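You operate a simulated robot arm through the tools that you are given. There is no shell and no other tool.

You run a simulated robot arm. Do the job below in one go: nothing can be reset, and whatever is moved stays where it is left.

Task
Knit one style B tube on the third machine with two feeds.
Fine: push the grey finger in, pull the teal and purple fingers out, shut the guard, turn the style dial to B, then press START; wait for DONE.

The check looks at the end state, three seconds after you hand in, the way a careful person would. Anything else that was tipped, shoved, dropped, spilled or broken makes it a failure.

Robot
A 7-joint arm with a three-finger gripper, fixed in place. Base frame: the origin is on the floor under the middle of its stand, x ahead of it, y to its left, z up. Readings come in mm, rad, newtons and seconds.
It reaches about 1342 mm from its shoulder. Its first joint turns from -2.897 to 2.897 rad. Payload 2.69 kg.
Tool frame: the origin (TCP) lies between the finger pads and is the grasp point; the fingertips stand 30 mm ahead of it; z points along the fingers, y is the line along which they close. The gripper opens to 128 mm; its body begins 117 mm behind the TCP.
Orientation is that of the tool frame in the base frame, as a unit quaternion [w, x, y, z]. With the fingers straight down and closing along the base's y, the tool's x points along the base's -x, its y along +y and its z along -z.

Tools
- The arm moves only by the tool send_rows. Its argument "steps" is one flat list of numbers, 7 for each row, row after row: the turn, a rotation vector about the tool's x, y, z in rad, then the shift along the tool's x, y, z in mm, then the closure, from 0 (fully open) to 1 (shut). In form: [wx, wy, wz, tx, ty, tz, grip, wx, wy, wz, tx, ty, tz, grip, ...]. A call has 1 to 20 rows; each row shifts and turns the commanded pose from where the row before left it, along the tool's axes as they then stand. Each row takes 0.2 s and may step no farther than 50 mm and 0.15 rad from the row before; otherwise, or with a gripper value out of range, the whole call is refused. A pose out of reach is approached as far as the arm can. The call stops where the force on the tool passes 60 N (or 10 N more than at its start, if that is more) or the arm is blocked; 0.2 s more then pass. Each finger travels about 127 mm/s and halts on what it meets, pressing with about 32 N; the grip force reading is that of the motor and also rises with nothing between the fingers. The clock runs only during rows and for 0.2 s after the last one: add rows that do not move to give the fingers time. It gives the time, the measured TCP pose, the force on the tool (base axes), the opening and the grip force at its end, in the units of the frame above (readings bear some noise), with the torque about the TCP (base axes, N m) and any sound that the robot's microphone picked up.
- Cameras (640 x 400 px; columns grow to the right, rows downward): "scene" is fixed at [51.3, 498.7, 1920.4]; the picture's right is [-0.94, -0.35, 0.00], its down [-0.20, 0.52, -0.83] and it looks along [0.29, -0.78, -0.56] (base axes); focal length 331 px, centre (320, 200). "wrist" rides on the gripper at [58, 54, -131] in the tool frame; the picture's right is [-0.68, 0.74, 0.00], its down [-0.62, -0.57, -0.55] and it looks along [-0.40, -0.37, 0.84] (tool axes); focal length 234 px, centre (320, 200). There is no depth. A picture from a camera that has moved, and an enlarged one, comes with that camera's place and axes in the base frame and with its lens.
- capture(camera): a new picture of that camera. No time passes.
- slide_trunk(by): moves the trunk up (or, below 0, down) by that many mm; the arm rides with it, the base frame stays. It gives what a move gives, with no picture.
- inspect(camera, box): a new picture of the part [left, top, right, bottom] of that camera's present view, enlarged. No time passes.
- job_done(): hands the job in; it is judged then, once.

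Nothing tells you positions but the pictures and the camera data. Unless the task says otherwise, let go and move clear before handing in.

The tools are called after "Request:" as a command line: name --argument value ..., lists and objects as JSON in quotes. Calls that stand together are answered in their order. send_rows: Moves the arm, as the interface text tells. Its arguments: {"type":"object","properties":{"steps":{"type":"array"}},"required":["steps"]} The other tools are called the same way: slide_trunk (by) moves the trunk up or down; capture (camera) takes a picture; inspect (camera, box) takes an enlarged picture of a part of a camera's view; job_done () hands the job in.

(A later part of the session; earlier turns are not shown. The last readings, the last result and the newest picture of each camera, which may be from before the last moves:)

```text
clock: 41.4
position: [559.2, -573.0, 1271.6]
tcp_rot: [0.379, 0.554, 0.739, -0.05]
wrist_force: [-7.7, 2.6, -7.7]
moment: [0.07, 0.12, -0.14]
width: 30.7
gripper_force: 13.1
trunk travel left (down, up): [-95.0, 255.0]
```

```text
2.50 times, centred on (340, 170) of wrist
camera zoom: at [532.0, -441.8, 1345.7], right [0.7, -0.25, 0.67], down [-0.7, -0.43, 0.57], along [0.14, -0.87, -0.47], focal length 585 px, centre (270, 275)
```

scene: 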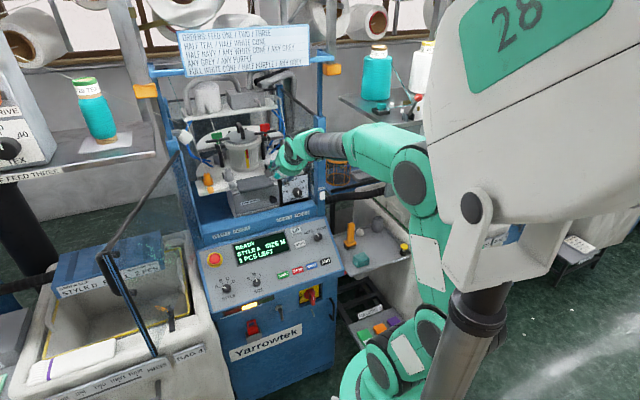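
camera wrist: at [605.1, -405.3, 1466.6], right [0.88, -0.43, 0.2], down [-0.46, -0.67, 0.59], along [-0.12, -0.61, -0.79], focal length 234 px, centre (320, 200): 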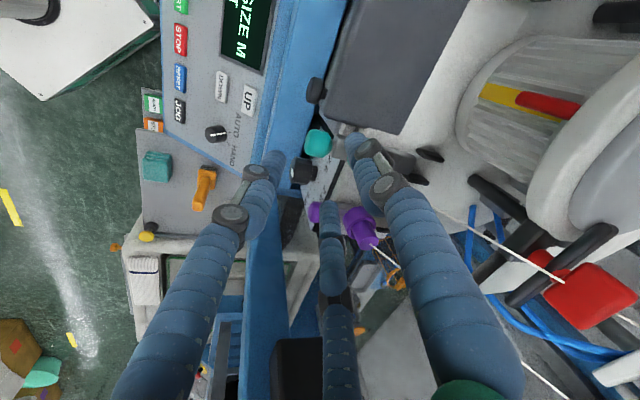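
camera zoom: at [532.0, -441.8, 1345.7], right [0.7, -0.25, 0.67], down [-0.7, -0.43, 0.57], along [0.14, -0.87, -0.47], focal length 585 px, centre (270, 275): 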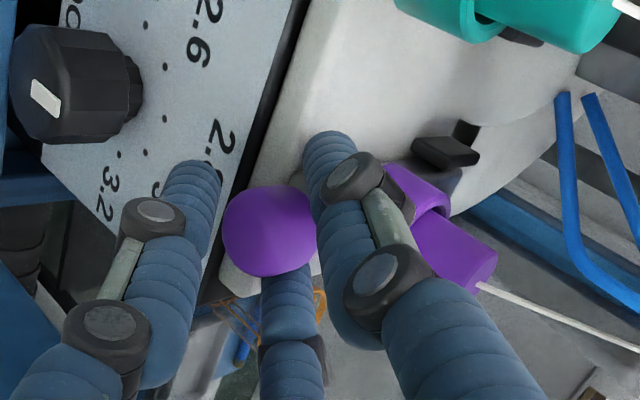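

Purple is in the grip at about 31 mm with small loads. I tighten and pull 10 mm toward the operator.

Request:
send_rows --steps '[0, 0, 0, 0, 0, 0, 1, 0, 0, 0, 0, 0, 0, 1, 0, 0, 0, 3.1, -1.68, -3.54, 1, 0, 0, 0, 3.1, -1.68, -3.54, 1, 0, 0, 0, 0, 0, 0, 1]'

Request:
inspect --camera "wrist" --box '[260, 90, 420, 250]'

Request:
inspect --camera "scene" --box '[230, 110, 340, 185]'

```text
clock: 42.6
position: [552.6, -565.4, 1270.0]
tcp_rot: [0.379, 0.554, 0.739, -0.05]
wrist_force: [-7.3, -9.1, -17.7]
moment: [-0.12, 0.03, -0.26]
width: 29.3
gripper_force: 44.9
trunk travel left (down, up): [-95.0, 255.0]
```

```text
2.50 times, centred on (340, 170) of wrist
camera zoom: at [525.2, -435.7, 1345.3], right [0.7, -0.25, 0.67], down [-0.7, -0.43, 0.57], along [0.14, -0.87, -0.47], focal length 585 px, centre (270, 275)
```

zoom: 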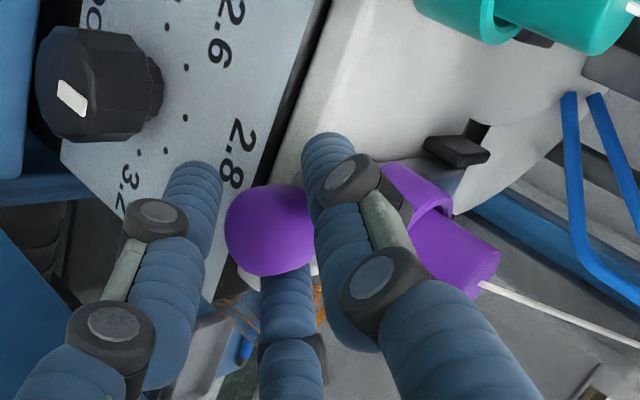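

```text
5.33 times, centred on (285, 148) of scene
camera zoom: at [51.3, 498.7, 1920.4], right [-0.94, -0.35, 0.0], down [-0.2, 0.52, -0.83], along [0.29, -0.78, -0.56], focal length 1766 px, centre (507, 480)
```

zoom: 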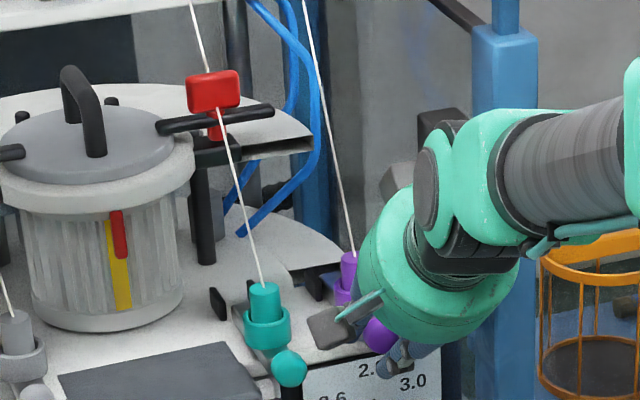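

Purple follows. I continue with a slight downward relief.

Request:
send_rows --steps '[0, 0, 0, 3.5, -1.9, -3.05, 1, 0, 0, 0, 3.5, -1.9, -3.05, 1, 0, 0, 0, 3.1, -1.68, -3.54, 1, 0, 0, 0, 0, 0, 0, 1]'

Request:
inspect --camera "wrist" --box '[260, 90, 420, 250]'

```text
clock: 43.6
position: [541.4, -555.6, 1270.4]
tcp_rot: [0.38, 0.554, 0.739, -0.05]
wrist_force: [-9.6, -7.6, -8.8]
moment: [-0.08, 0.02, -0.19]
width: 29.1
gripper_force: 44.7
trunk travel left (down, up): [-95.0, 255.0]
```

```text
2.50 times, centred on (340, 170) of wrist
camera zoom: at [514.3, -424.8, 1345.0], right [0.7, -0.25, 0.67], down [-0.7, -0.42, 0.57], along [0.14, -0.87, -0.47], focal length 585 px, centre (270, 275)
```

zoom: 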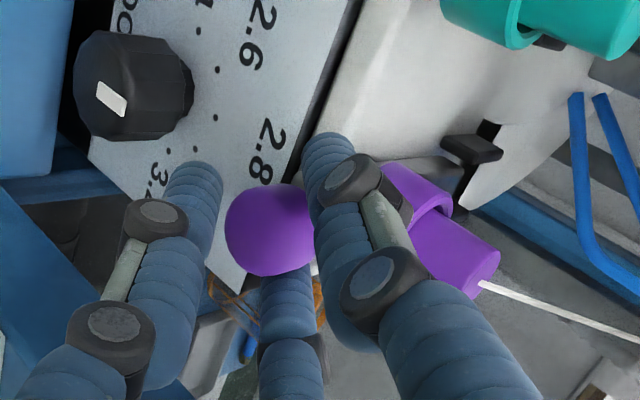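

Roughly 25 mm out. A few more millimetres should find the stop.

Request:
send_rows --steps '[0, 0, 0, 1.9, -1.0, -2.1, 1, 0, 0, 0, 0, 0, 0, 1]'

Request:
send_rows --steps '[0, 0, 0, 1.9, -1.0, -2.1, 1, 0, 0, 0, 0, 0, 0, 1]'

Request:
inspect --camera "wrist" --box '[260, 90, 420, 250]'

```text
clock: 44.2
position: [538.6, -553.4, 1271.2]
tcp_rot: [0.38, 0.555, 0.738, -0.05]
wrist_force: [-8.8, -5.9, -6.8]
moment: [-0.09, 0.04, -0.18]
width: 29.0
gripper_force: 45.1
trunk travel left (down, up): [-95.0, 255.0]
```

```text
clock: 44.8
position: [537.7, -552.3, 1269.4]
tcp_rot: [0.38, 0.555, 0.738, -0.051]
wrist_force: [2.4, -21.4, -4.2]
moment: [-0.41, -0.26, -0.19]
width: 29.0
gripper_force: 45.0
trunk travel left (down, up): [-95.0, 255.0]
```

```text
2.50 times, centred on (340, 170) of wrist
camera zoom: at [510.9, -421.3, 1344.8], right [0.7, -0.25, 0.67], down [-0.7, -0.42, 0.57], along [0.14, -0.87, -0.47], focal length 585 px, centre (270, 275)
```

zoom: 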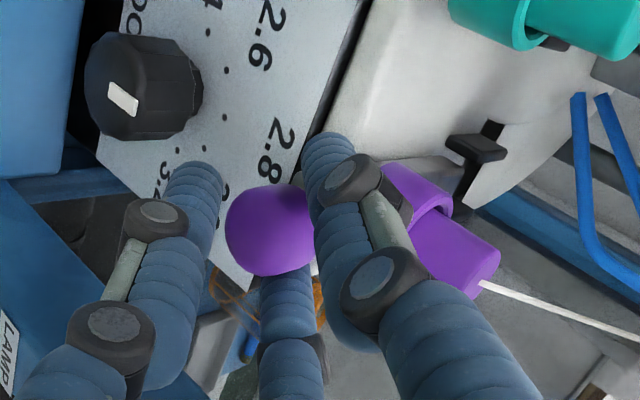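

Purple has met its outer stop as well. I relax, open and back off along the tool axis.

Request:
send_rows --steps '[0, 0, 0, -1.0, 0.5, 1.1, 1, 0, 0, 0, 0, 0, 0, 0.6, 0, 0, 0, 0, 0, 0, 0.6, 0, 0, 0, 0, 0, -30, 0.6, 0, 0, 0, 0, 0, -45, 0.6, 0, 0, 0, 0, 0, -45, 0.6, 0, 0, 0, 0, 0, 0, 0.6]'

Request:
inspect --camera "scene" --box '[190, 100, 350, 205]'

Request:
capture --camera "wrist"

```text
clock: 46.4
position: [477.2, -490.1, 1356.8]
tcp_rot: [0.38, 0.554, 0.739, -0.05]
wrist_force: [-0.9, 0.4, 1.2]
moment: [0.01, -0.01, 0.03]
width: 51.2
gripper_force: 0.1
trunk travel left (down, up): [-95.0, 255.0]
```

```text
3.81 times, centred on (270, 152) of scene
camera zoom: at [51.3, 498.7, 1920.4], right [-0.94, -0.35, 0.0], down [-0.2, 0.52, -0.83], along [0.29, -0.78, -0.56], focal length 1262 px, centre (510, 381)
```

zoom: 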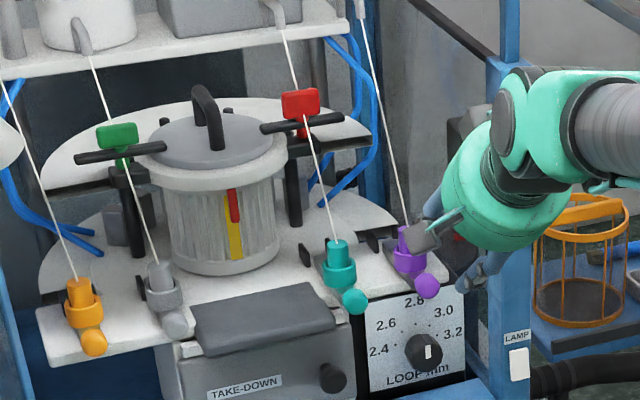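

```text
taken
camera wrist: at [450.3, -359.5, 1431.5], right [0.7, -0.25, 0.67], down [-0.7, -0.42, 0.57], along [0.14, -0.87, -0.47], focal length 234 px, centre (320, 200)
```

wrist: 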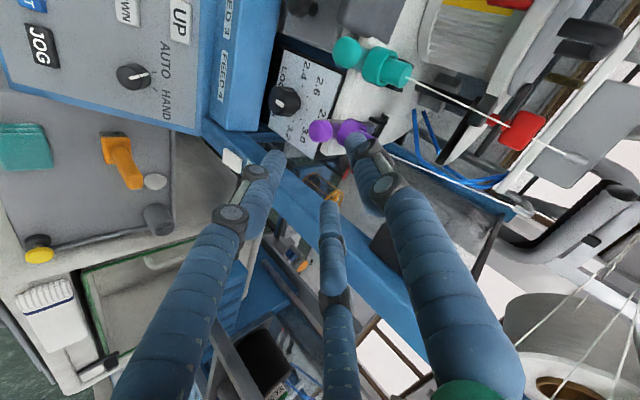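

Purple and teal are both out, and grey and orange are in. Next is the guard: I retreat from the machine and roll the wrist back to a comfortable range for reaching the far left side.

Request:
send_rows --steps '[0, 0, 0, 29.2, -15.8, -33.3, 1, 0, 0, 0, 29.2, -15.8, -33.3, 1, 0, 0, 0, 29.2, -15.8, -33.3, 1, 0, 0, -0.1496, 0, 0, 0, 1, 0, 0, -0.1496, 0, 0, 0, 1, 0, 0, -0.1496, 0, 0, 0, 1, 0, 0, -0.1496, 0, 0, 0, 1, 0, 0, -0.1496, 0, 0, 0, 1, 0, 0, -0.1496, 0, 0, 0, 1, 0, 0, -0.1496, 0, 0, 0, 1, 0, 0, -0.1496, 0, 0, 0, 1, 0, 0, -0.1496, 0, 0, 0, 1, 0, 0, -0.1496, 0, 0, 0, 1, 0, 0, -0.1496, 0, 0, 0, 1, 0, 0, -0.1496, 0, 0, 0, 1, 0, 0, -0.1496, 0, 0, 0, 1, 0, 0, -0.1496, 0, 0, 0, 1]'

Request:
capture --camera "scene"

Request:
capture --camera "wrist"

```text
clock: 48.1
position: [392.3, -402.3, 1246.4]
tcp_rot: [0.268, 0.281, 0.913, -0.125]
wrist_force: [-0.4, -0.2, 1.2]
moment: [0.03, 0.01, 0.03]
width: 2.0
gripper_force: 31.0
trunk travel left (down, up): [-95.0, 255.0]
stopped in row 8: the arm was blocked; the commanded pose is now the measured one
```

```text
taken
```

scene: 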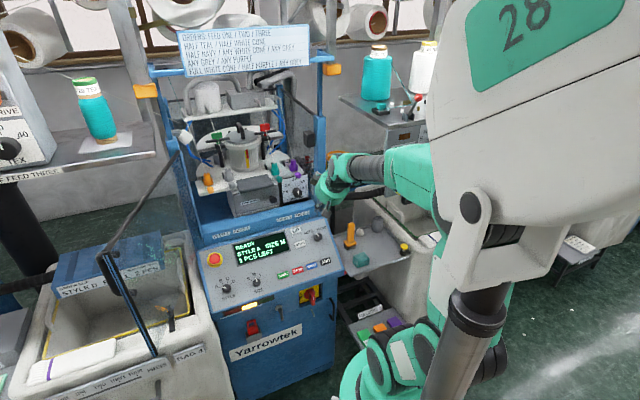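

```text
taken
camera wrist: at [326.3, -283.1, 1317.7], right [0.9, 0.29, 0.32], down [-0.13, -0.53, 0.84], along [0.42, -0.8, -0.44], focal length 234 px, centre (320, 200)
```

wrist: 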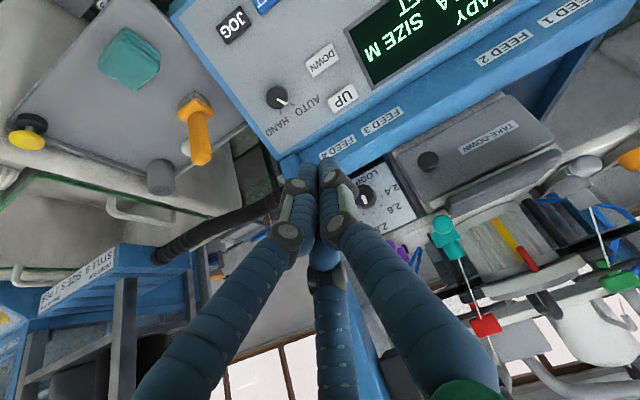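

The arm reported a block during the roll, and the TCP is lower than planned at z 1246. I'll look closely for what it met before moving again.

Request:
inspect --camera "scene" --box '[290, 120, 530, 400]'

Request:
inspect --camera "scene" --box '[280, 130, 440, 260]'

Request:
inspect --camera "wrist" --box '[200, 100, 440, 250]'

```text
1.43 times, centred on (410, 260) of scene
camera zoom: at [51.3, 498.7, 1920.4], right [-0.94, -0.35, 0.0], down [-0.2, 0.52, -0.83], along [0.29, -0.78, -0.56], focal length 473 px, centre (191, 114)
```

zoom: 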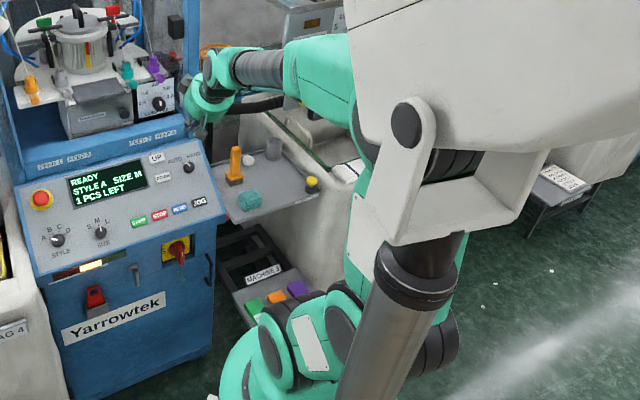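

```text
3.08 times, centred on (360, 195) of scene
camera zoom: at [51.3, 498.7, 1920.4], right [-0.94, -0.35, 0.0], down [-0.2, 0.52, -0.83], along [0.29, -0.78, -0.56], focal length 1019 px, centre (197, 215)
```

zoom: 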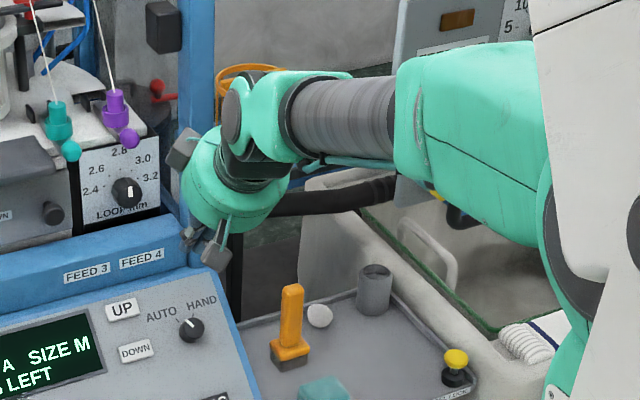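

```text
2.67 times, centred on (320, 175) of wrist
camera zoom: at [326.3, -283.1, 1317.7], right [0.9, 0.29, 0.32], down [-0.13, -0.53, 0.84], along [0.42, -0.8, -0.44], focal length 624 px, centre (320, 267)
```

zoom: 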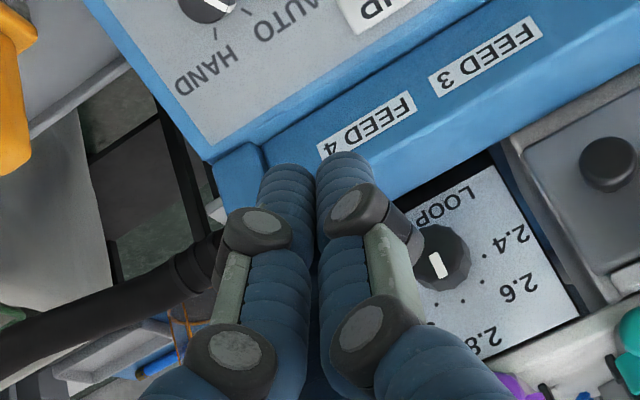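

Nothing around the gripper looks disturbed, so the block was probably the arm reconfiguring itself. I test with a gentle straight-up move.

Request:
send_rows --steps '[0, 0, 0, -8.4, -1.2, -12.4, 1, 0, 0, 0, -8.4, -1.2, -12.4, 1, 0, 0, 0, 0, 0, 0, 1]'

Request:
capture --camera "scene"

```text
clock: 48.9
position: [390.2, -402.4, 1261.6]
tcp_rot: [0.257, 0.284, 0.916, -0.118]
wrist_force: [0.4, 0.3, -0.8]
moment: [0.04, 0.02, -0.01]
width: 2.1
gripper_force: 31.3
trunk travel left (down, up): [-95.0, 255.0]
```

```text
taken
```

scene: 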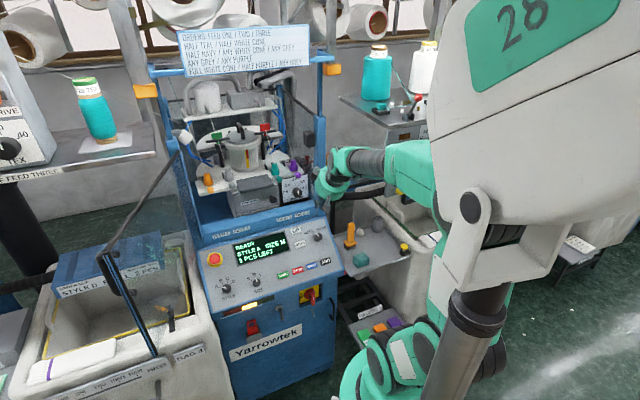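

Request:
send_rows --steps '[0, 0, 0, 0, 0, 0, 1, 0, 0, 0, 0, 0, 0, 1, 0, 0, 0, 0, 0, 0, 1]'

Request:
inspect --camera "scene" --box '[380, 120, 560, 300]'

```text
clock: 49.7
position: [391.2, -402.5, 1262.5]
tcp_rot: [0.258, 0.284, 0.916, -0.12]
wrist_force: [-0.8, 0.7, -0.5]
moment: [-0.01, 0.0, -0.01]
width: 2.2
gripper_force: 31.4
trunk travel left (down, up): [-95.0, 255.0]
```

```text
2.22 times, centred on (470, 210) of scene
camera zoom: at [51.3, 498.7, 1920.4], right [-0.94, -0.35, 0.0], down [-0.2, 0.52, -0.83], along [0.29, -0.78, -0.56], focal length 736 px, centre (-13, 178)
```

zoom: 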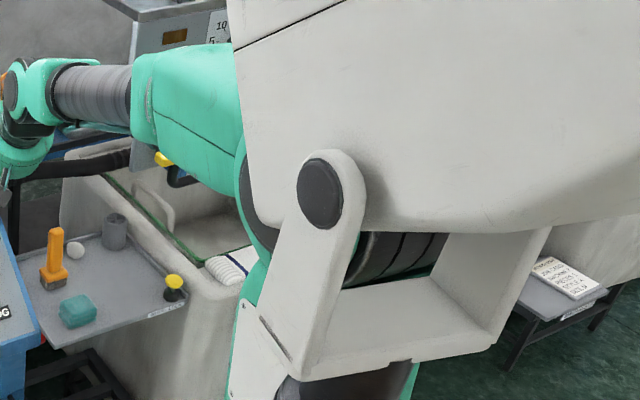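

Request:
send_rows --steps '[0, 0, 0.15, 0, 0, 0, 1, 0, 0, 0.15, 0, 0, 0, 1, 0, 0, 0, 0, 0, 0, 1]'

Request:
capture --camera "scene"

```text
clock: 50.5
position: [390.6, -403.2, 1262.6]
tcp_rot: [0.273, 0.417, 0.863, -0.079]
wrist_force: [0.0, 0.4, 0.4]
moment: [0.04, 0.01, -0.05]
width: 2.1
gripper_force: 31.4
trunk travel left (down, up): [-95.0, 255.0]
```

```text
taken
```

scene: 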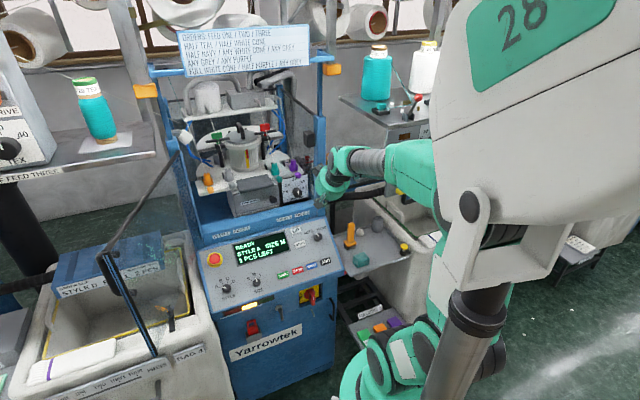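

Request:
send_rows --steps '[0, 0, 0, -16.1, 2.7, -25.1, 1, 0, 0, 0, 0, 0, 0, 1]'

```text
clock: 51.3
position: [392.5, -403.6, 1273.9]
tcp_rot: [0.26, 0.42, 0.867, -0.075]
wrist_force: [0.5, -0.7, -0.7]
moment: [0.0, 0.0, 0.0]
width: 2.1
gripper_force: 31.2
trunk travel left (down, up): [-95.0, 255.0]
stopped in row 2: the arm was blocked; the commanded pose is now the measured one
```

Upward motion is blocked: the elbow has folded up against the robot's own white head, so nothing in the workspace is involved. I move forward first to unfold the elbow.

Request:
send_rows --steps '[0, 0, 0, -39.2, 4.6, 12.25, 1, 0, 0, 0, -39.2, 4.6, 12.25, 1, 0, 0, 0, 0, 0, 0, 1]'

Request:
capture --camera "scene"

```text
clock: 52.1
position: [449.7, -456.9, 1300.4]
tcp_rot: [0.264, 0.418, 0.866, -0.075]
wrist_force: [0.6, -1.1, -0.8]
moment: [0.03, 0.02, 0.01]
width: 2.2
gripper_force: 31.4
trunk travel left (down, up): [-95.0, 255.0]
```

```text
taken
```

scene: 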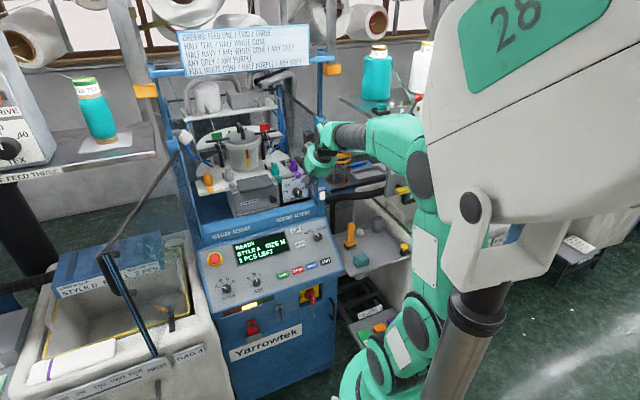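

The arm is free again. I raise the trunk by 100 mm so the arm can reach above the guard's top tube without folding the elbow into the head.

Request:
slide_trunk --by 100

Request:
capture --camera "scene"

Request:
capture --camera "wrist"

```text
clock: 53.5
position: [449.2, -457.7, 1401.6]
tcp_rot: [0.264, 0.419, 0.866, -0.076]
wrist_force: [-0.4, -0.1, 1.0]
moment: [0.0, 0.01, -0.04]
width: 2.0
gripper_force: 30.9
trunk travel left (down, up): [-195.0, 155.0]
```

```text
taken
```

scene: 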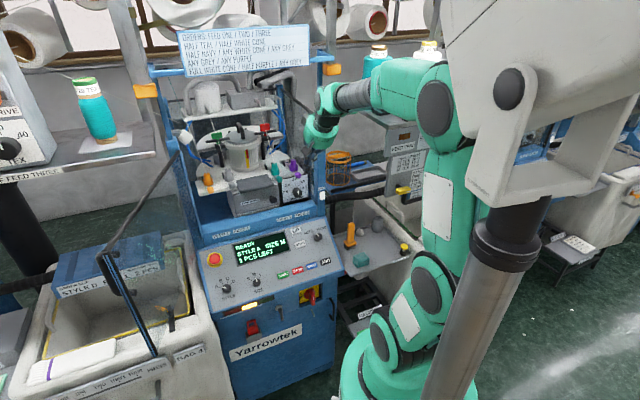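

```text
taken
camera wrist: at [408.5, -337.1, 1487.1], right [0.91, 0.01, 0.42], down [-0.33, -0.59, 0.73], along [0.25, -0.81, -0.53], focal length 234 px, centre (320, 200)
```

wrist: 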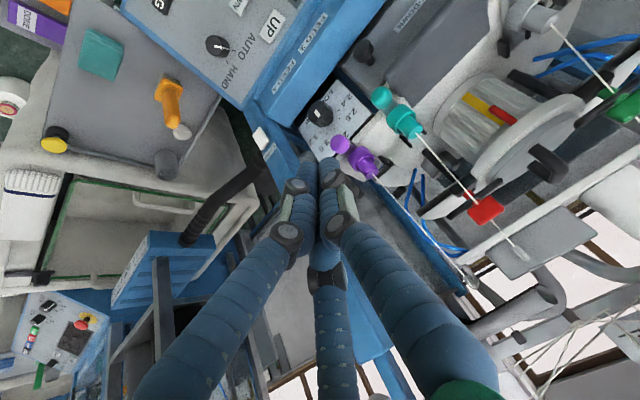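

The trunk is up. I raise the tool 120 mm in steps so the fingertips clear the guard's top tube.

Request:
send_rows --steps '[0, 0, 0, -20.8, 3.6, -34, 1, 0, 0, 0, -20.8, 3.6, -34, 1, 0, 0, 0, -20.8, 3.6, -34, 1, 0, 0, 0, 0, 0, 0, 1]'

Request:
capture --camera "scene"

```text
clock: 54.5
position: [449.9, -457.4, 1521.1]
tcp_rot: [0.264, 0.418, 0.866, -0.075]
wrist_force: [-0.1, 0.3, -0.3]
moment: [-0.02, -0.03, -0.01]
width: 2.1
gripper_force: 31.4
trunk travel left (down, up): [-195.0, 155.0]
```

```text
taken
```

scene: 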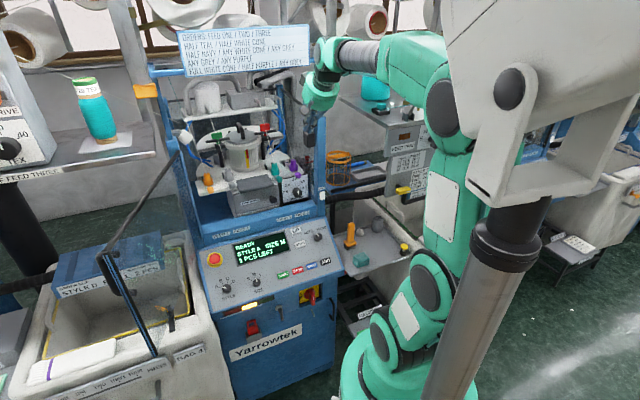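

Clear so far. I rise a bit more and travel left above the guard, in two halves.

Request:
send_rows --steps '[0, 0, 0, -15.6, 2.7, -25.5, 1, 0, 0, 0, 11.6, 42.8, -2.6, 1, 0, 0, 0, 11.6, 42.8, -2.6, 1, 0, 0, 0, 11.6, 42.8, -2.6, 1, 0, 0, 0, 11.6, 42.8, -2.6, 1, 0, 0, 0, 11.6, 42.8, -2.6, 1, 0, 0, 0, 11.6, 42.8, -2.6, 1, 0, 0, 0, 0, 0, 0, 1]'

Request:
capture --camera "scene"

Request:
capture --camera "wrist"

```text
clock: 56.3
position: [604.1, -241.4, 1549.1]
tcp_rot: [0.263, 0.418, 0.866, -0.076]
wrist_force: [1.0, 0.6, 0.5]
moment: [0.0, 0.03, -0.02]
width: 1.9
gripper_force: 31.5
trunk travel left (down, up): [-195.0, 155.0]
```

```text
taken
```

scene: 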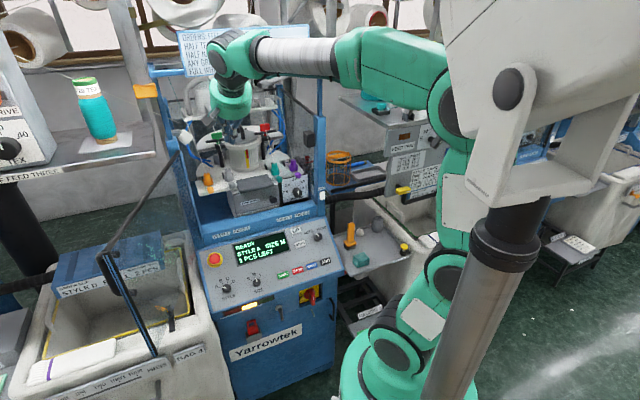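

```text
taken
camera wrist: at [562.4, -120.0, 1635.5], right [0.91, 0.01, 0.42], down [-0.33, -0.59, 0.74], along [0.25, -0.81, -0.53], focal length 234 px, centre (320, 200)
```

wrist: 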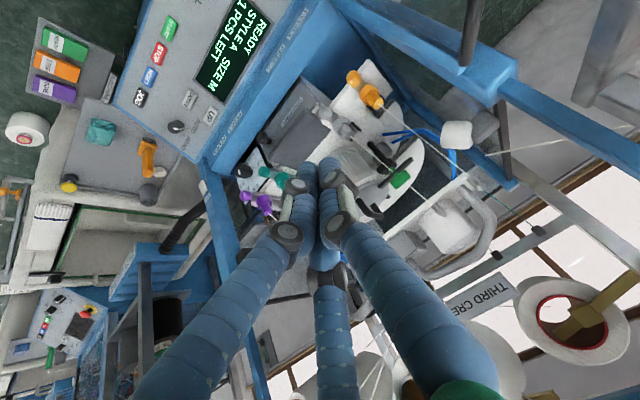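

I'm halfway; the wrist camera shows the guard tube and the left post cap. I'll enlarge that area to check the guard and whatever lies left of it.

Request:
inspect --camera "wrist" --box '[400, 0, 640, 160]'

Request:
inspect --camera "scene" --box '[60, 40, 260, 200]'

```text
2.50 times, centred on (520, 80) of wrist
camera zoom: at [562.4, -120.0, 1635.5], right [0.91, 0.01, 0.42], down [-0.33, -0.59, 0.74], along [0.25, -0.81, -0.53], focal length 585 px, centre (-180, 500)
```

zoom: 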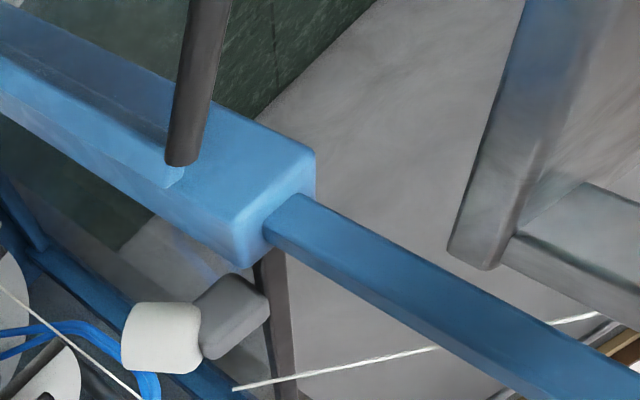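

```text
2.50 times, centred on (160, 120) of scene
camera zoom: at [51.3, 498.7, 1920.4], right [-0.94, -0.35, 0.0], down [-0.2, 0.52, -0.83], along [0.29, -0.78, -0.56], focal length 828 px, centre (720, 400)
```

zoom: 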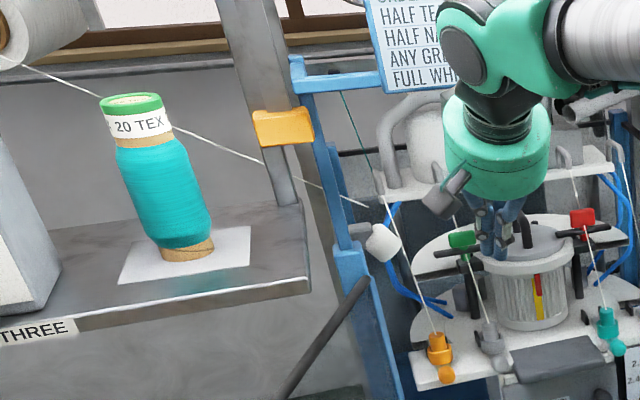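

A shelf at the left (z about 1520, v ≥ 640) has to be avoided, so I'll cross the guard tube nearer its free end, well in front of that shelf.

Request:
send_rows --steps '[0, 0, 0, 18.7, 38.6, -7.4, 1, 0, 0, 0, 18.7, 38.6, -7.4, 1, 0, 0, 0, 18.7, 38.6, -7.4, 1, 0, 0, 0, 18.7, 38.6, -7.4, 1, 0, 0, 0, 0, 0, 0, 1]'

Request:
capture --camera "scene"

Request:
capture --camera "wrist"

```text
clock: 57.5
position: [673.7, -78.6, 1552.0]
tcp_rot: [0.264, 0.419, 0.866, -0.076]
wrist_force: [0.1, 0.9, 0.0]
moment: [-0.06, 0.01, -0.05]
width: 1.9
gripper_force: 31.7
trunk travel left (down, up): [-195.0, 155.0]
```

```text
taken
```

scene: 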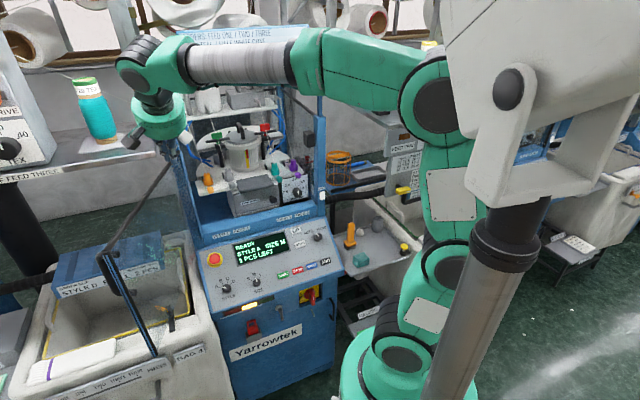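

```text
taken
camera wrist: at [632.7, 41.4, 1637.4], right [0.91, 0.01, 0.42], down [-0.33, -0.59, 0.74], along [0.25, -0.81, -0.53], focal length 234 px, centre (320, 200)
```

wrist: 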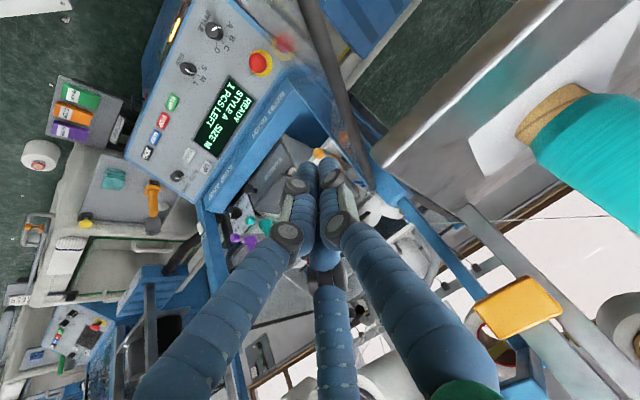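

The shelf with the teal cone is in view, and I have about 60 mm of clearance, which grows as I move. I go on to the outer side of the guard.

Request:
send_rows --steps '[0, 0, 0, 18.7, 38.6, -7.4, 1, 0, 0, 0, 18.7, 38.6, -7.4, 1, 0, 0, 0, 18.7, 38.6, -7.4, 1, 0, 0, 0, 18.7, 38.6, -7.4, 1, 0, 0, 0, 0, 0, 0, 1]'

Request:
capture --camera "scene"

Request:
capture --camera "wrist"

```text
clock: 58.7
position: [741.5, 81.8, 1551.5]
tcp_rot: [0.264, 0.418, 0.866, -0.075]
wrist_force: [0.3, 2.3, -0.4]
moment: [-0.06, -0.03, -0.04]
width: 2.2
gripper_force: 31.6
trunk travel left (down, up): [-195.0, 155.0]
```

```text
taken
```

scene: 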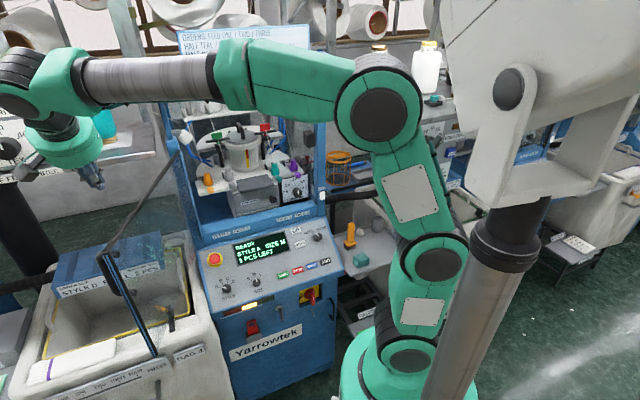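

```text
taken
camera wrist: at [699.8, 203.0, 1636.6], right [0.91, 0.01, 0.42], down [-0.33, -0.59, 0.74], along [0.25, -0.81, -0.53], focal length 234 px, centre (320, 200)
```

wrist: 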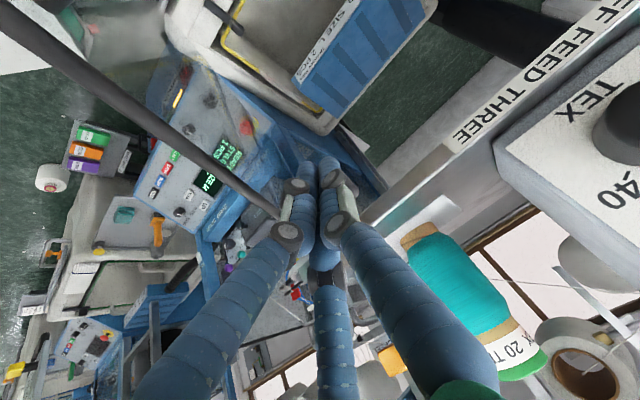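

The fingers are now on the outer side of the guard, about 60 mm from its tube. I lower 110 mm so they stand beside the tube.

Request:
send_rows --steps '[0, 0, 0, 19.1, -3.3, 31.2, 1, 0, 0, 0, 19.1, -3.3, 31.2, 1, 0, 0, 0, 19.1, -3.3, 31.2, 1, 0, 0, 0, 0, 0, 0, 1]'

Request:
capture --camera "scene"

Request:
capture --camera "wrist"

```text
clock: 59.7
position: [740.7, 79.1, 1441.7]
tcp_rot: [0.263, 0.419, 0.866, -0.076]
wrist_force: [0.1, 0.3, 0.0]
moment: [-0.04, 0.04, -0.03]
width: 2.2
gripper_force: 31.6
trunk travel left (down, up): [-195.0, 155.0]
```

```text
taken
```

scene: 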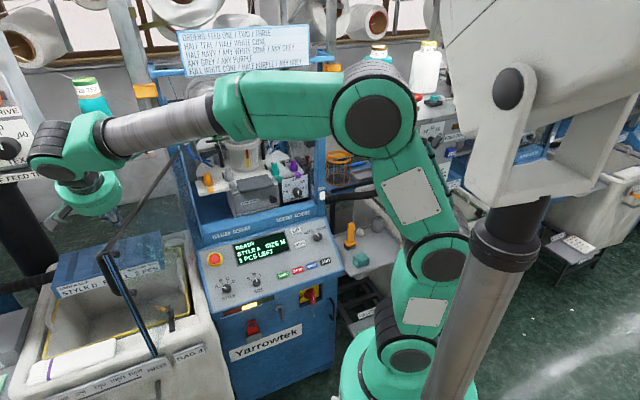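

```text
taken
camera wrist: at [699.4, 200.5, 1527.6], right [0.91, 0.01, 0.42], down [-0.33, -0.59, 0.74], along [0.25, -0.81, -0.53], focal length 234 px, centre (320, 200)
```

wrist: 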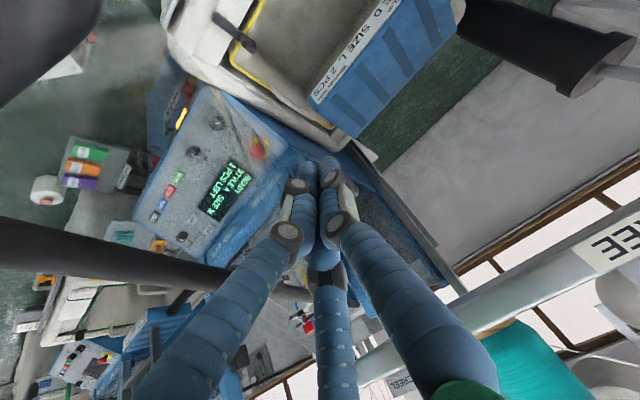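

The fingers are beside the tube on the outer side. I start pushing slowly along the guard's arc.

Request:
send_rows --steps '[0, 0, 0, -2.7, -10, 0.6, 1, 0, 0, 0, -2.7, -10, 0.6, 1, 0, 0, 0, -2.7, -10, 0.6, 1, 0, 0, 0, 3.4, -13.2, -3.4, 1, 0, 0, 0, 3.4, -13.2, -3.4, 1, 0, 0, 0, 3.4, -13.2, -3.4, 1, 0, 0, 0, 0, 0, 0, 1]'

Request:
capture --camera "scene"

Request:
capture --camera "wrist"

```text
clock: 61.3
position: [681.8, 39.7, 1441.7]
tcp_rot: [0.264, 0.418, 0.866, -0.075]
wrist_force: [-0.8, 0.2, 0.0]
moment: [0.0, -0.03, 0.01]
width: 2.0
gripper_force: 31.2
trunk travel left (down, up): [-195.0, 155.0]
```

```text
taken
```

scene: 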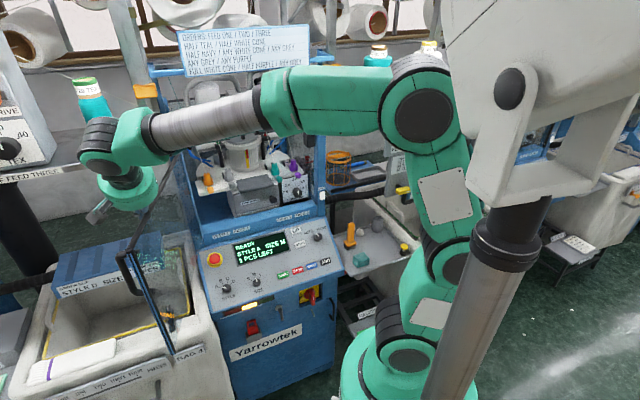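

```text
taken
camera wrist: at [640.9, 159.7, 1527.8], right [0.91, 0.01, 0.42], down [-0.33, -0.59, 0.73], along [0.25, -0.81, -0.53], focal length 234 px, centre (320, 200)
```

wrist: 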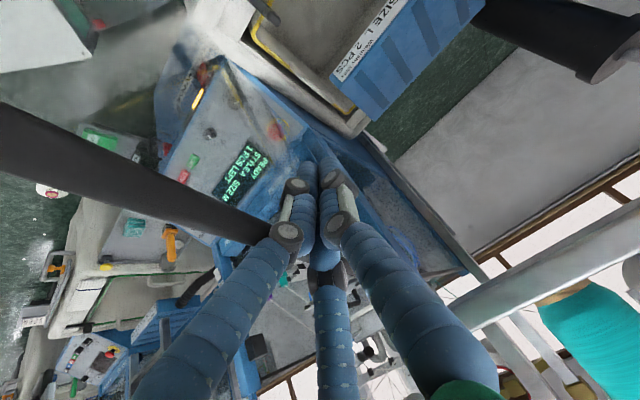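

The guard is turning easily with almost no force. I continue along the arc.

Request:
send_rows --steps '[0, 0, 0, 1.8, -13.7, -2.5, 1, 0, 0, 0, 1.8, -13.7, -2.5, 1, 0, 0, 0, 1.8, -13.7, -2.5, 1, 0, 0, 0, 0.2, -12.2, -1.4, 1, 0, 0, 0, 0.2, -12.2, -1.4, 1, 0, 0, 0, 0.2, -12.2, -1.4, 1, 0, 0, 0, -1.4, -14, -0.6, 1, 0, 0, 0, -1.4, -14, -0.6, 1, 0, 0, 0, -1.4, -14, -0.6, 1, 0, 0, 0, 0, 0, 0, 1]'

Request:
capture --camera "scene"

Request:
capture --camera "wrist"

```text
clock: 63.5
position: [584.7, -30.3, 1441.8]
tcp_rot: [0.264, 0.418, 0.866, -0.075]
wrist_force: [-0.3, -1.0, 0.4]
moment: [0.01, 0.0, 0.01]
width: 2.3
gripper_force: 32.0
trunk travel left (down, up): [-195.0, 155.0]
```

```text
taken
```

scene: 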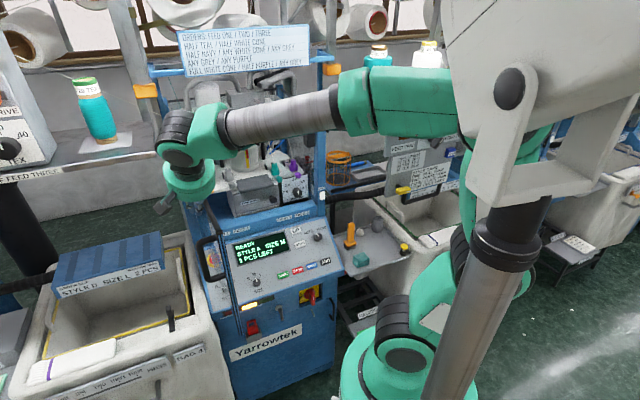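

```text
taken
camera wrist: at [544.3, 89.1, 1528.0], right [0.91, 0.01, 0.42], down [-0.33, -0.59, 0.73], along [0.25, -0.81, -0.53], focal length 234 px, centre (320, 200)
```

wrist: 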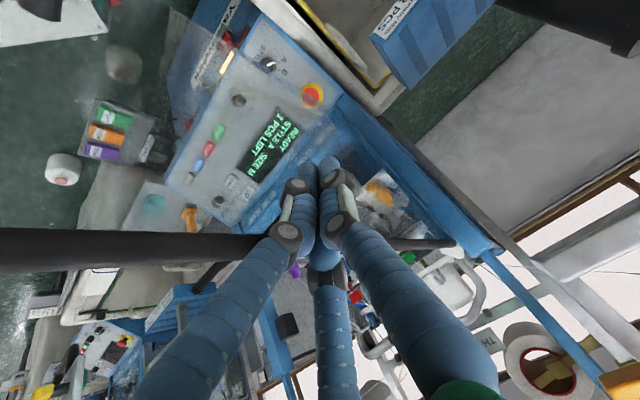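

The guard has passed square-on and is swinging toward closed. I continue the arc, watching that the elbow unfolds.

Request:
send_rows --steps '[0, 0, 0, -3, -13.7, 0.4, 1, 0, 0, 0, -3, -13.7, 0.4, 1, 0, 0, 0, -3, -13.7, 0.4, 1, 0, 0, 0, -4.6, -13.2, 1.4, 1, 0, 0, 0, -4.6, -13.2, 1.4, 1, 0, 0, 0, -4.6, -13.2, 1.4, 1, 0, 0, 0, -6.1, -12.4, 2.4, 1, 0, 0, 0, -6.1, -12.4, 2.4, 1, 0, 0, 0, -6.1, -12.4, 2.4, 1, 0, 0, 0, 0, 0, 0, 1]'

Request:
capture --camera "scene"

Request:
capture --camera "wrist"

```text
clock: 65.7
position: [522.3, -138.7, 1442.3]
tcp_rot: [0.263, 0.419, 0.866, -0.076]
wrist_force: [0.2, 0.1, -0.2]
moment: [0.03, 0.02, 0.03]
width: 2.0
gripper_force: 31.2
trunk travel left (down, up): [-195.0, 155.0]
```

```text
taken
```

scene: 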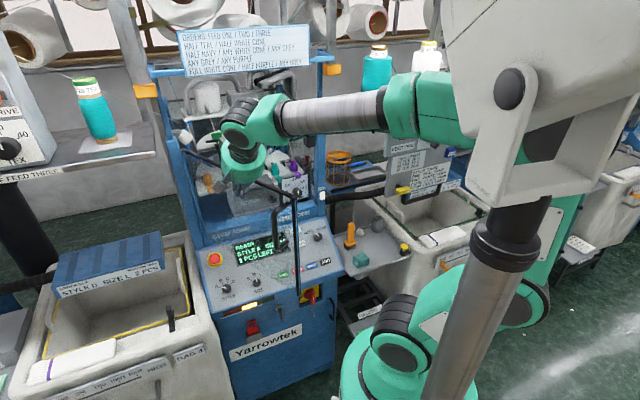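

```text
taken
camera wrist: at [480.7, -18.0, 1527.8], right [0.91, 0.01, 0.42], down [-0.33, -0.59, 0.73], along [0.25, -0.81, -0.53], focal length 234 px, centre (320, 200)
```

wrist: 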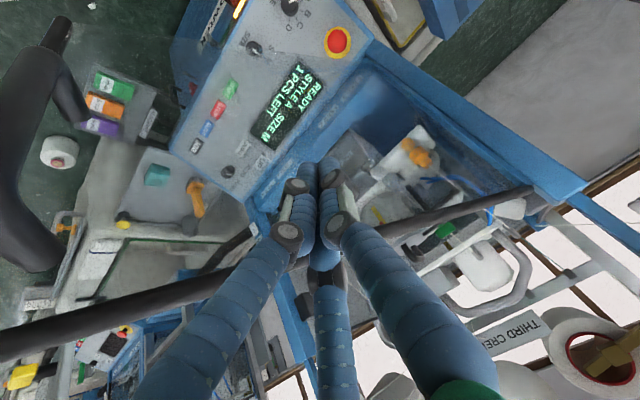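

The guard is about halfway. I continue the push.

Request:
send_rows --steps '[0, 0, 0, -7.5, -11.3, 3.4, 1, 0, 0, 0, -7.5, -11.3, 3.4, 1, 0, 0, 0, -7.5, -11.3, 3.4, 1, 0, 0, 0, -8.7, -10.1, 4.3, 1, 0, 0, 0, -8.7, -10.1, 4.3, 1, 0, 0, 0, -8.7, -10.1, 4.3, 1, 0, 0, 0, -9.7, -8.7, 5.1, 1, 0, 0, 0, -9.7, -8.7, 5.1, 1, 0, 0, 0, -9.7, -8.7, 5.1, 1, 0, 0, 0, -10.6, -7.1, 5.8, 1, 0, 0, 0, -10.6, -7.1, 5.8, 1, 0, 0, 0, -10.6, -7.1, 5.8, 1, 0, 0, 0, 0, 0, 0, 1]'

Request:
capture --camera "scene"

Request:
capture --camera "wrist"

```text
clock: 68.5
position: [513.7, -305.3, 1441.0]
tcp_rot: [0.264, 0.418, 0.866, -0.074]
wrist_force: [-0.1, 0.2, 0.6]
moment: [0.02, 0.0, -0.01]
width: 2.4
gripper_force: 31.2
trunk travel left (down, up): [-195.0, 155.0]
```

```text
taken
```

scene: 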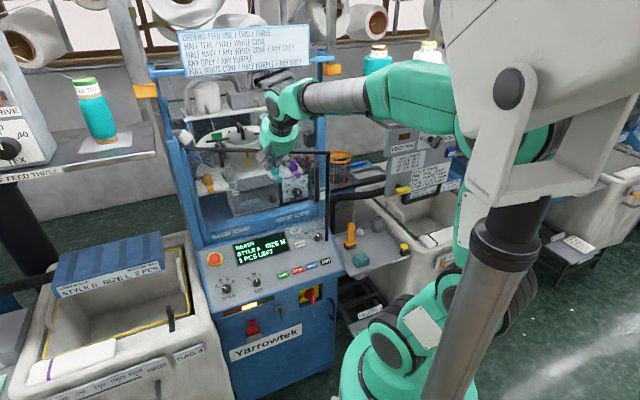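

```text
taken
camera wrist: at [471.8, -184.6, 1526.8], right [0.91, 0.01, 0.42], down [-0.33, -0.59, 0.73], along [0.25, -0.81, -0.53], focal length 234 px, centre (320, 200)
```

wrist: 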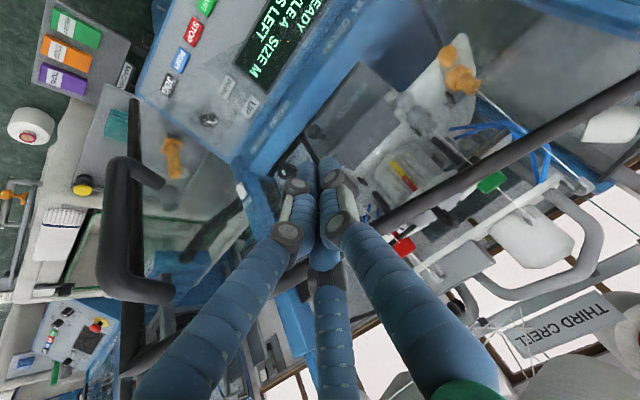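

The guard is nearly closed, at roughly 26° remaining. I push on slowly.

Request:
send_rows --steps '[0, 0, 0, -11.3, -5.3, 6.4, 1, 0, 0, 0, -11.3, -5.3, 6.4, 1, 0, 0, 0, -11.3, -5.3, 6.4, 1, 0, 0, 0, -11.8, -3.5, 6.8, 1, 0, 0, 0, -11.8, -3.5, 6.8, 1, 0, 0, 0, -11.8, -3.5, 6.8, 1, 0, 0, 0, 0, 0, 0, 1]'

Request:
inspect --camera "scene" --box '[160, 60, 360, 240]'

Request:
capture --camera "wrist"

```text
clock: 70.1
position: [544.8, -383.7, 1440.4]
tcp_rot: [0.263, 0.419, 0.866, -0.075]
wrist_force: [0.3, -1.1, -0.5]
moment: [0.0, -0.02, -0.01]
width: 2.2
gripper_force: 31.3
trunk travel left (down, up): [-195.0, 155.0]
```

```text
2.22 times, centred on (260, 150) of scene
camera zoom: at [51.3, 498.7, 1920.4], right [-0.94, -0.35, 0.0], down [-0.2, 0.52, -0.83], along [0.29, -0.78, -0.56], focal length 736 px, centre (453, 311)
```

zoom: 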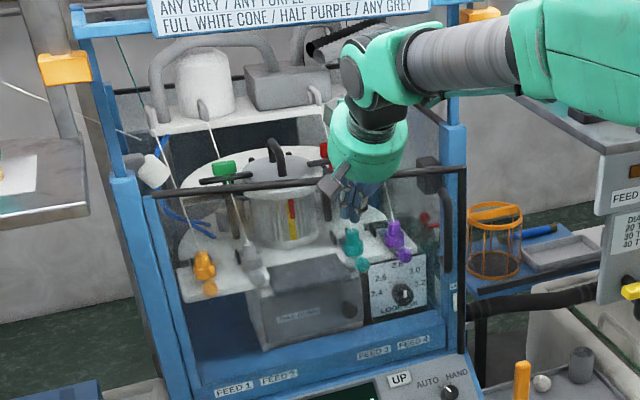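

```text
taken
camera wrist: at [503.5, -262.9, 1526.3], right [0.91, 0.01, 0.42], down [-0.33, -0.59, 0.73], along [0.25, -0.81, -0.53], focal length 234 px, centre (320, 200)
```

wrist: 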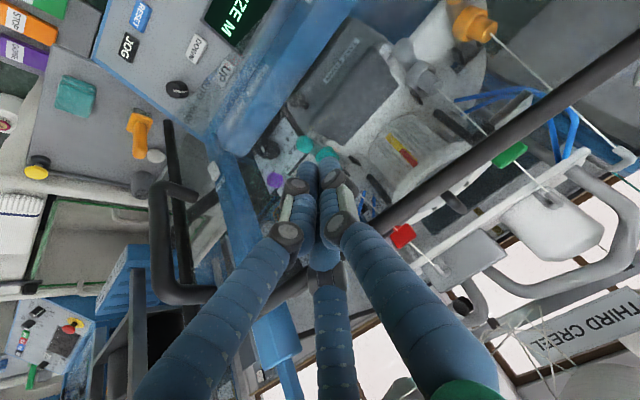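

About 10° remain. I keep pushing gently until it seats.

Request:
send_rows --steps '[0, 0, 0, -9, -1.4, 5.4, 1, 0, 0, 0, -9, -1.4, 5.4, 1, 0, 0, 0, -9, -1.4, 5.4, 1, 0, 0, 0, 0, 0, 0, 1]'

Request:
inspect --camera "scene" --box '[160, 60, 360, 240]'

Request:
capture --camera "wrist"

```text
clock: 71.1
position: [562.4, -409.9, 1440.9]
tcp_rot: [0.264, 0.418, 0.866, -0.075]
wrist_force: [0.2, -1.1, 0.7]
moment: [0.01, 0.01, 0.02]
width: 1.9
gripper_force: 31.3
trunk travel left (down, up): [-195.0, 155.0]
```

```text
2.22 times, centred on (260, 150) of scene
camera zoom: at [51.3, 498.7, 1920.4], right [-0.94, -0.35, 0.0], down [-0.2, 0.52, -0.83], along [0.29, -0.78, -0.56], focal length 736 px, centre (453, 311)
```

zoom: 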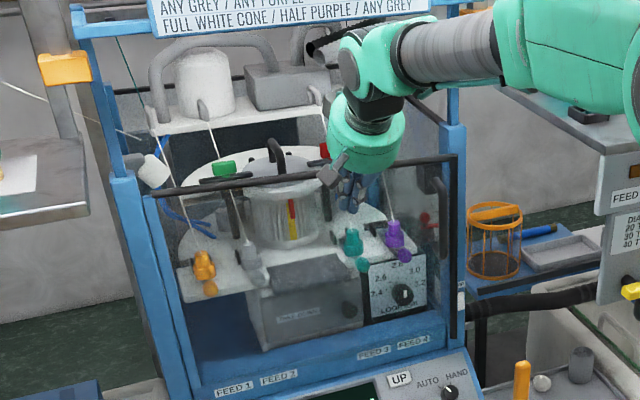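

```text
taken
camera wrist: at [520.0, -289.6, 1526.3], right [0.91, 0.01, 0.42], down [-0.33, -0.59, 0.73], along [0.25, -0.81, -0.53], focal length 234 px, centre (320, 200)
```

wrist: 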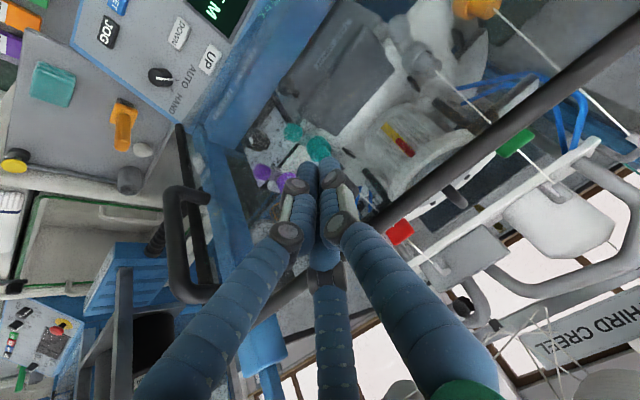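

Request:
send_rows --steps '[0, 0, 0, -6, -0.3, 3.6, 1, 0, 0, 0, -6, -0.3, 3.6, 1, 0, 0, 0, -6, -0.3, 3.6, 1, 0, 0, 0, 0, 0, 0, 1]'

Request:
inspect --camera "scene" --box '[160, 60, 360, 240]'

```text
clock: 72.1
position: [574.8, -424.4, 1441.0]
tcp_rot: [0.264, 0.419, 0.865, -0.075]
wrist_force: [0.6, 0.7, -0.1]
moment: [-0.02, 0.03, 0.03]
width: 2.0
gripper_force: 31.7
trunk travel left (down, up): [-195.0, 155.0]
```

```text
2.22 times, centred on (260, 150) of scene
camera zoom: at [51.3, 498.7, 1920.4], right [-0.94, -0.35, 0.0], down [-0.2, 0.52, -0.83], along [0.29, -0.78, -0.56], focal length 736 px, centre (453, 311)
```

zoom: 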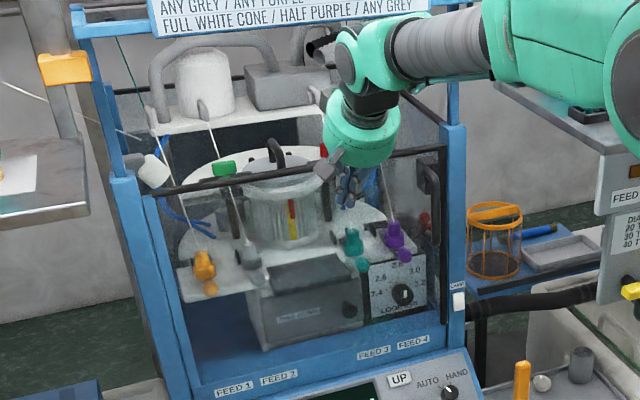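

Still no resistance. I go on in small steps until the guard seats.

Request:
send_rows --steps '[0, 0, 0, -6, 0.5, 3.6, 1, 0, 0, 0, -6, 0.5, 3.6, 1, 0, 0, 0, 0, 0, 0, 1]'

Request:
inspect --camera "scene" --box '[260, 90, 340, 240]'

Request:
capture --camera "wrist"

```text
clock: 72.9
position: [584.1, -433.8, 1442.3]
tcp_rot: [0.264, 0.419, 0.866, -0.075]
wrist_force: [-4.3, 3.9, 1.1]
moment: [0.02, 0.06, -0.01]
width: 2.0
gripper_force: 31.7
trunk travel left (down, up): [-195.0, 155.0]
```

```text
2.67 times, centred on (300, 165) of scene
camera zoom: at [51.3, 498.7, 1920.4], right [-0.94, -0.35, 0.0], down [-0.2, 0.52, -0.83], along [0.29, -0.78, -0.56], focal length 883 px, centre (373, 293)
```

zoom: 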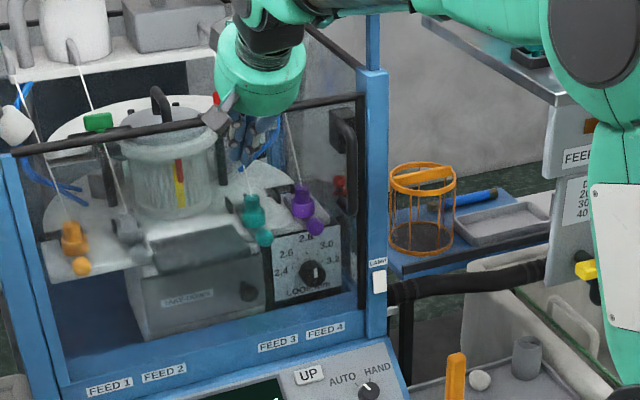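

```text
taken
camera wrist: at [542.2, -313.5, 1527.9], right [0.91, 0.01, 0.42], down [-0.33, -0.59, 0.73], along [0.25, -0.81, -0.53], focal length 234 px, centre (320, 200)
```

wrist: 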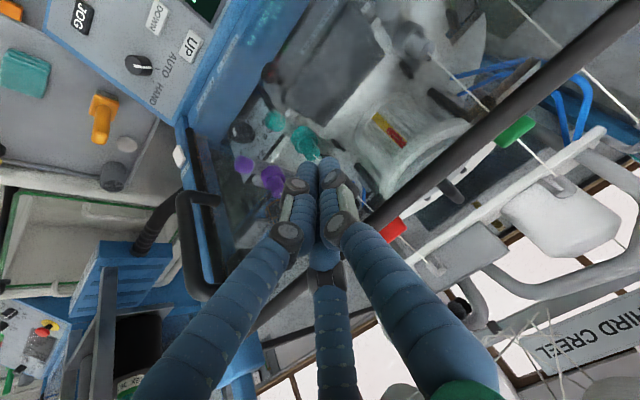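

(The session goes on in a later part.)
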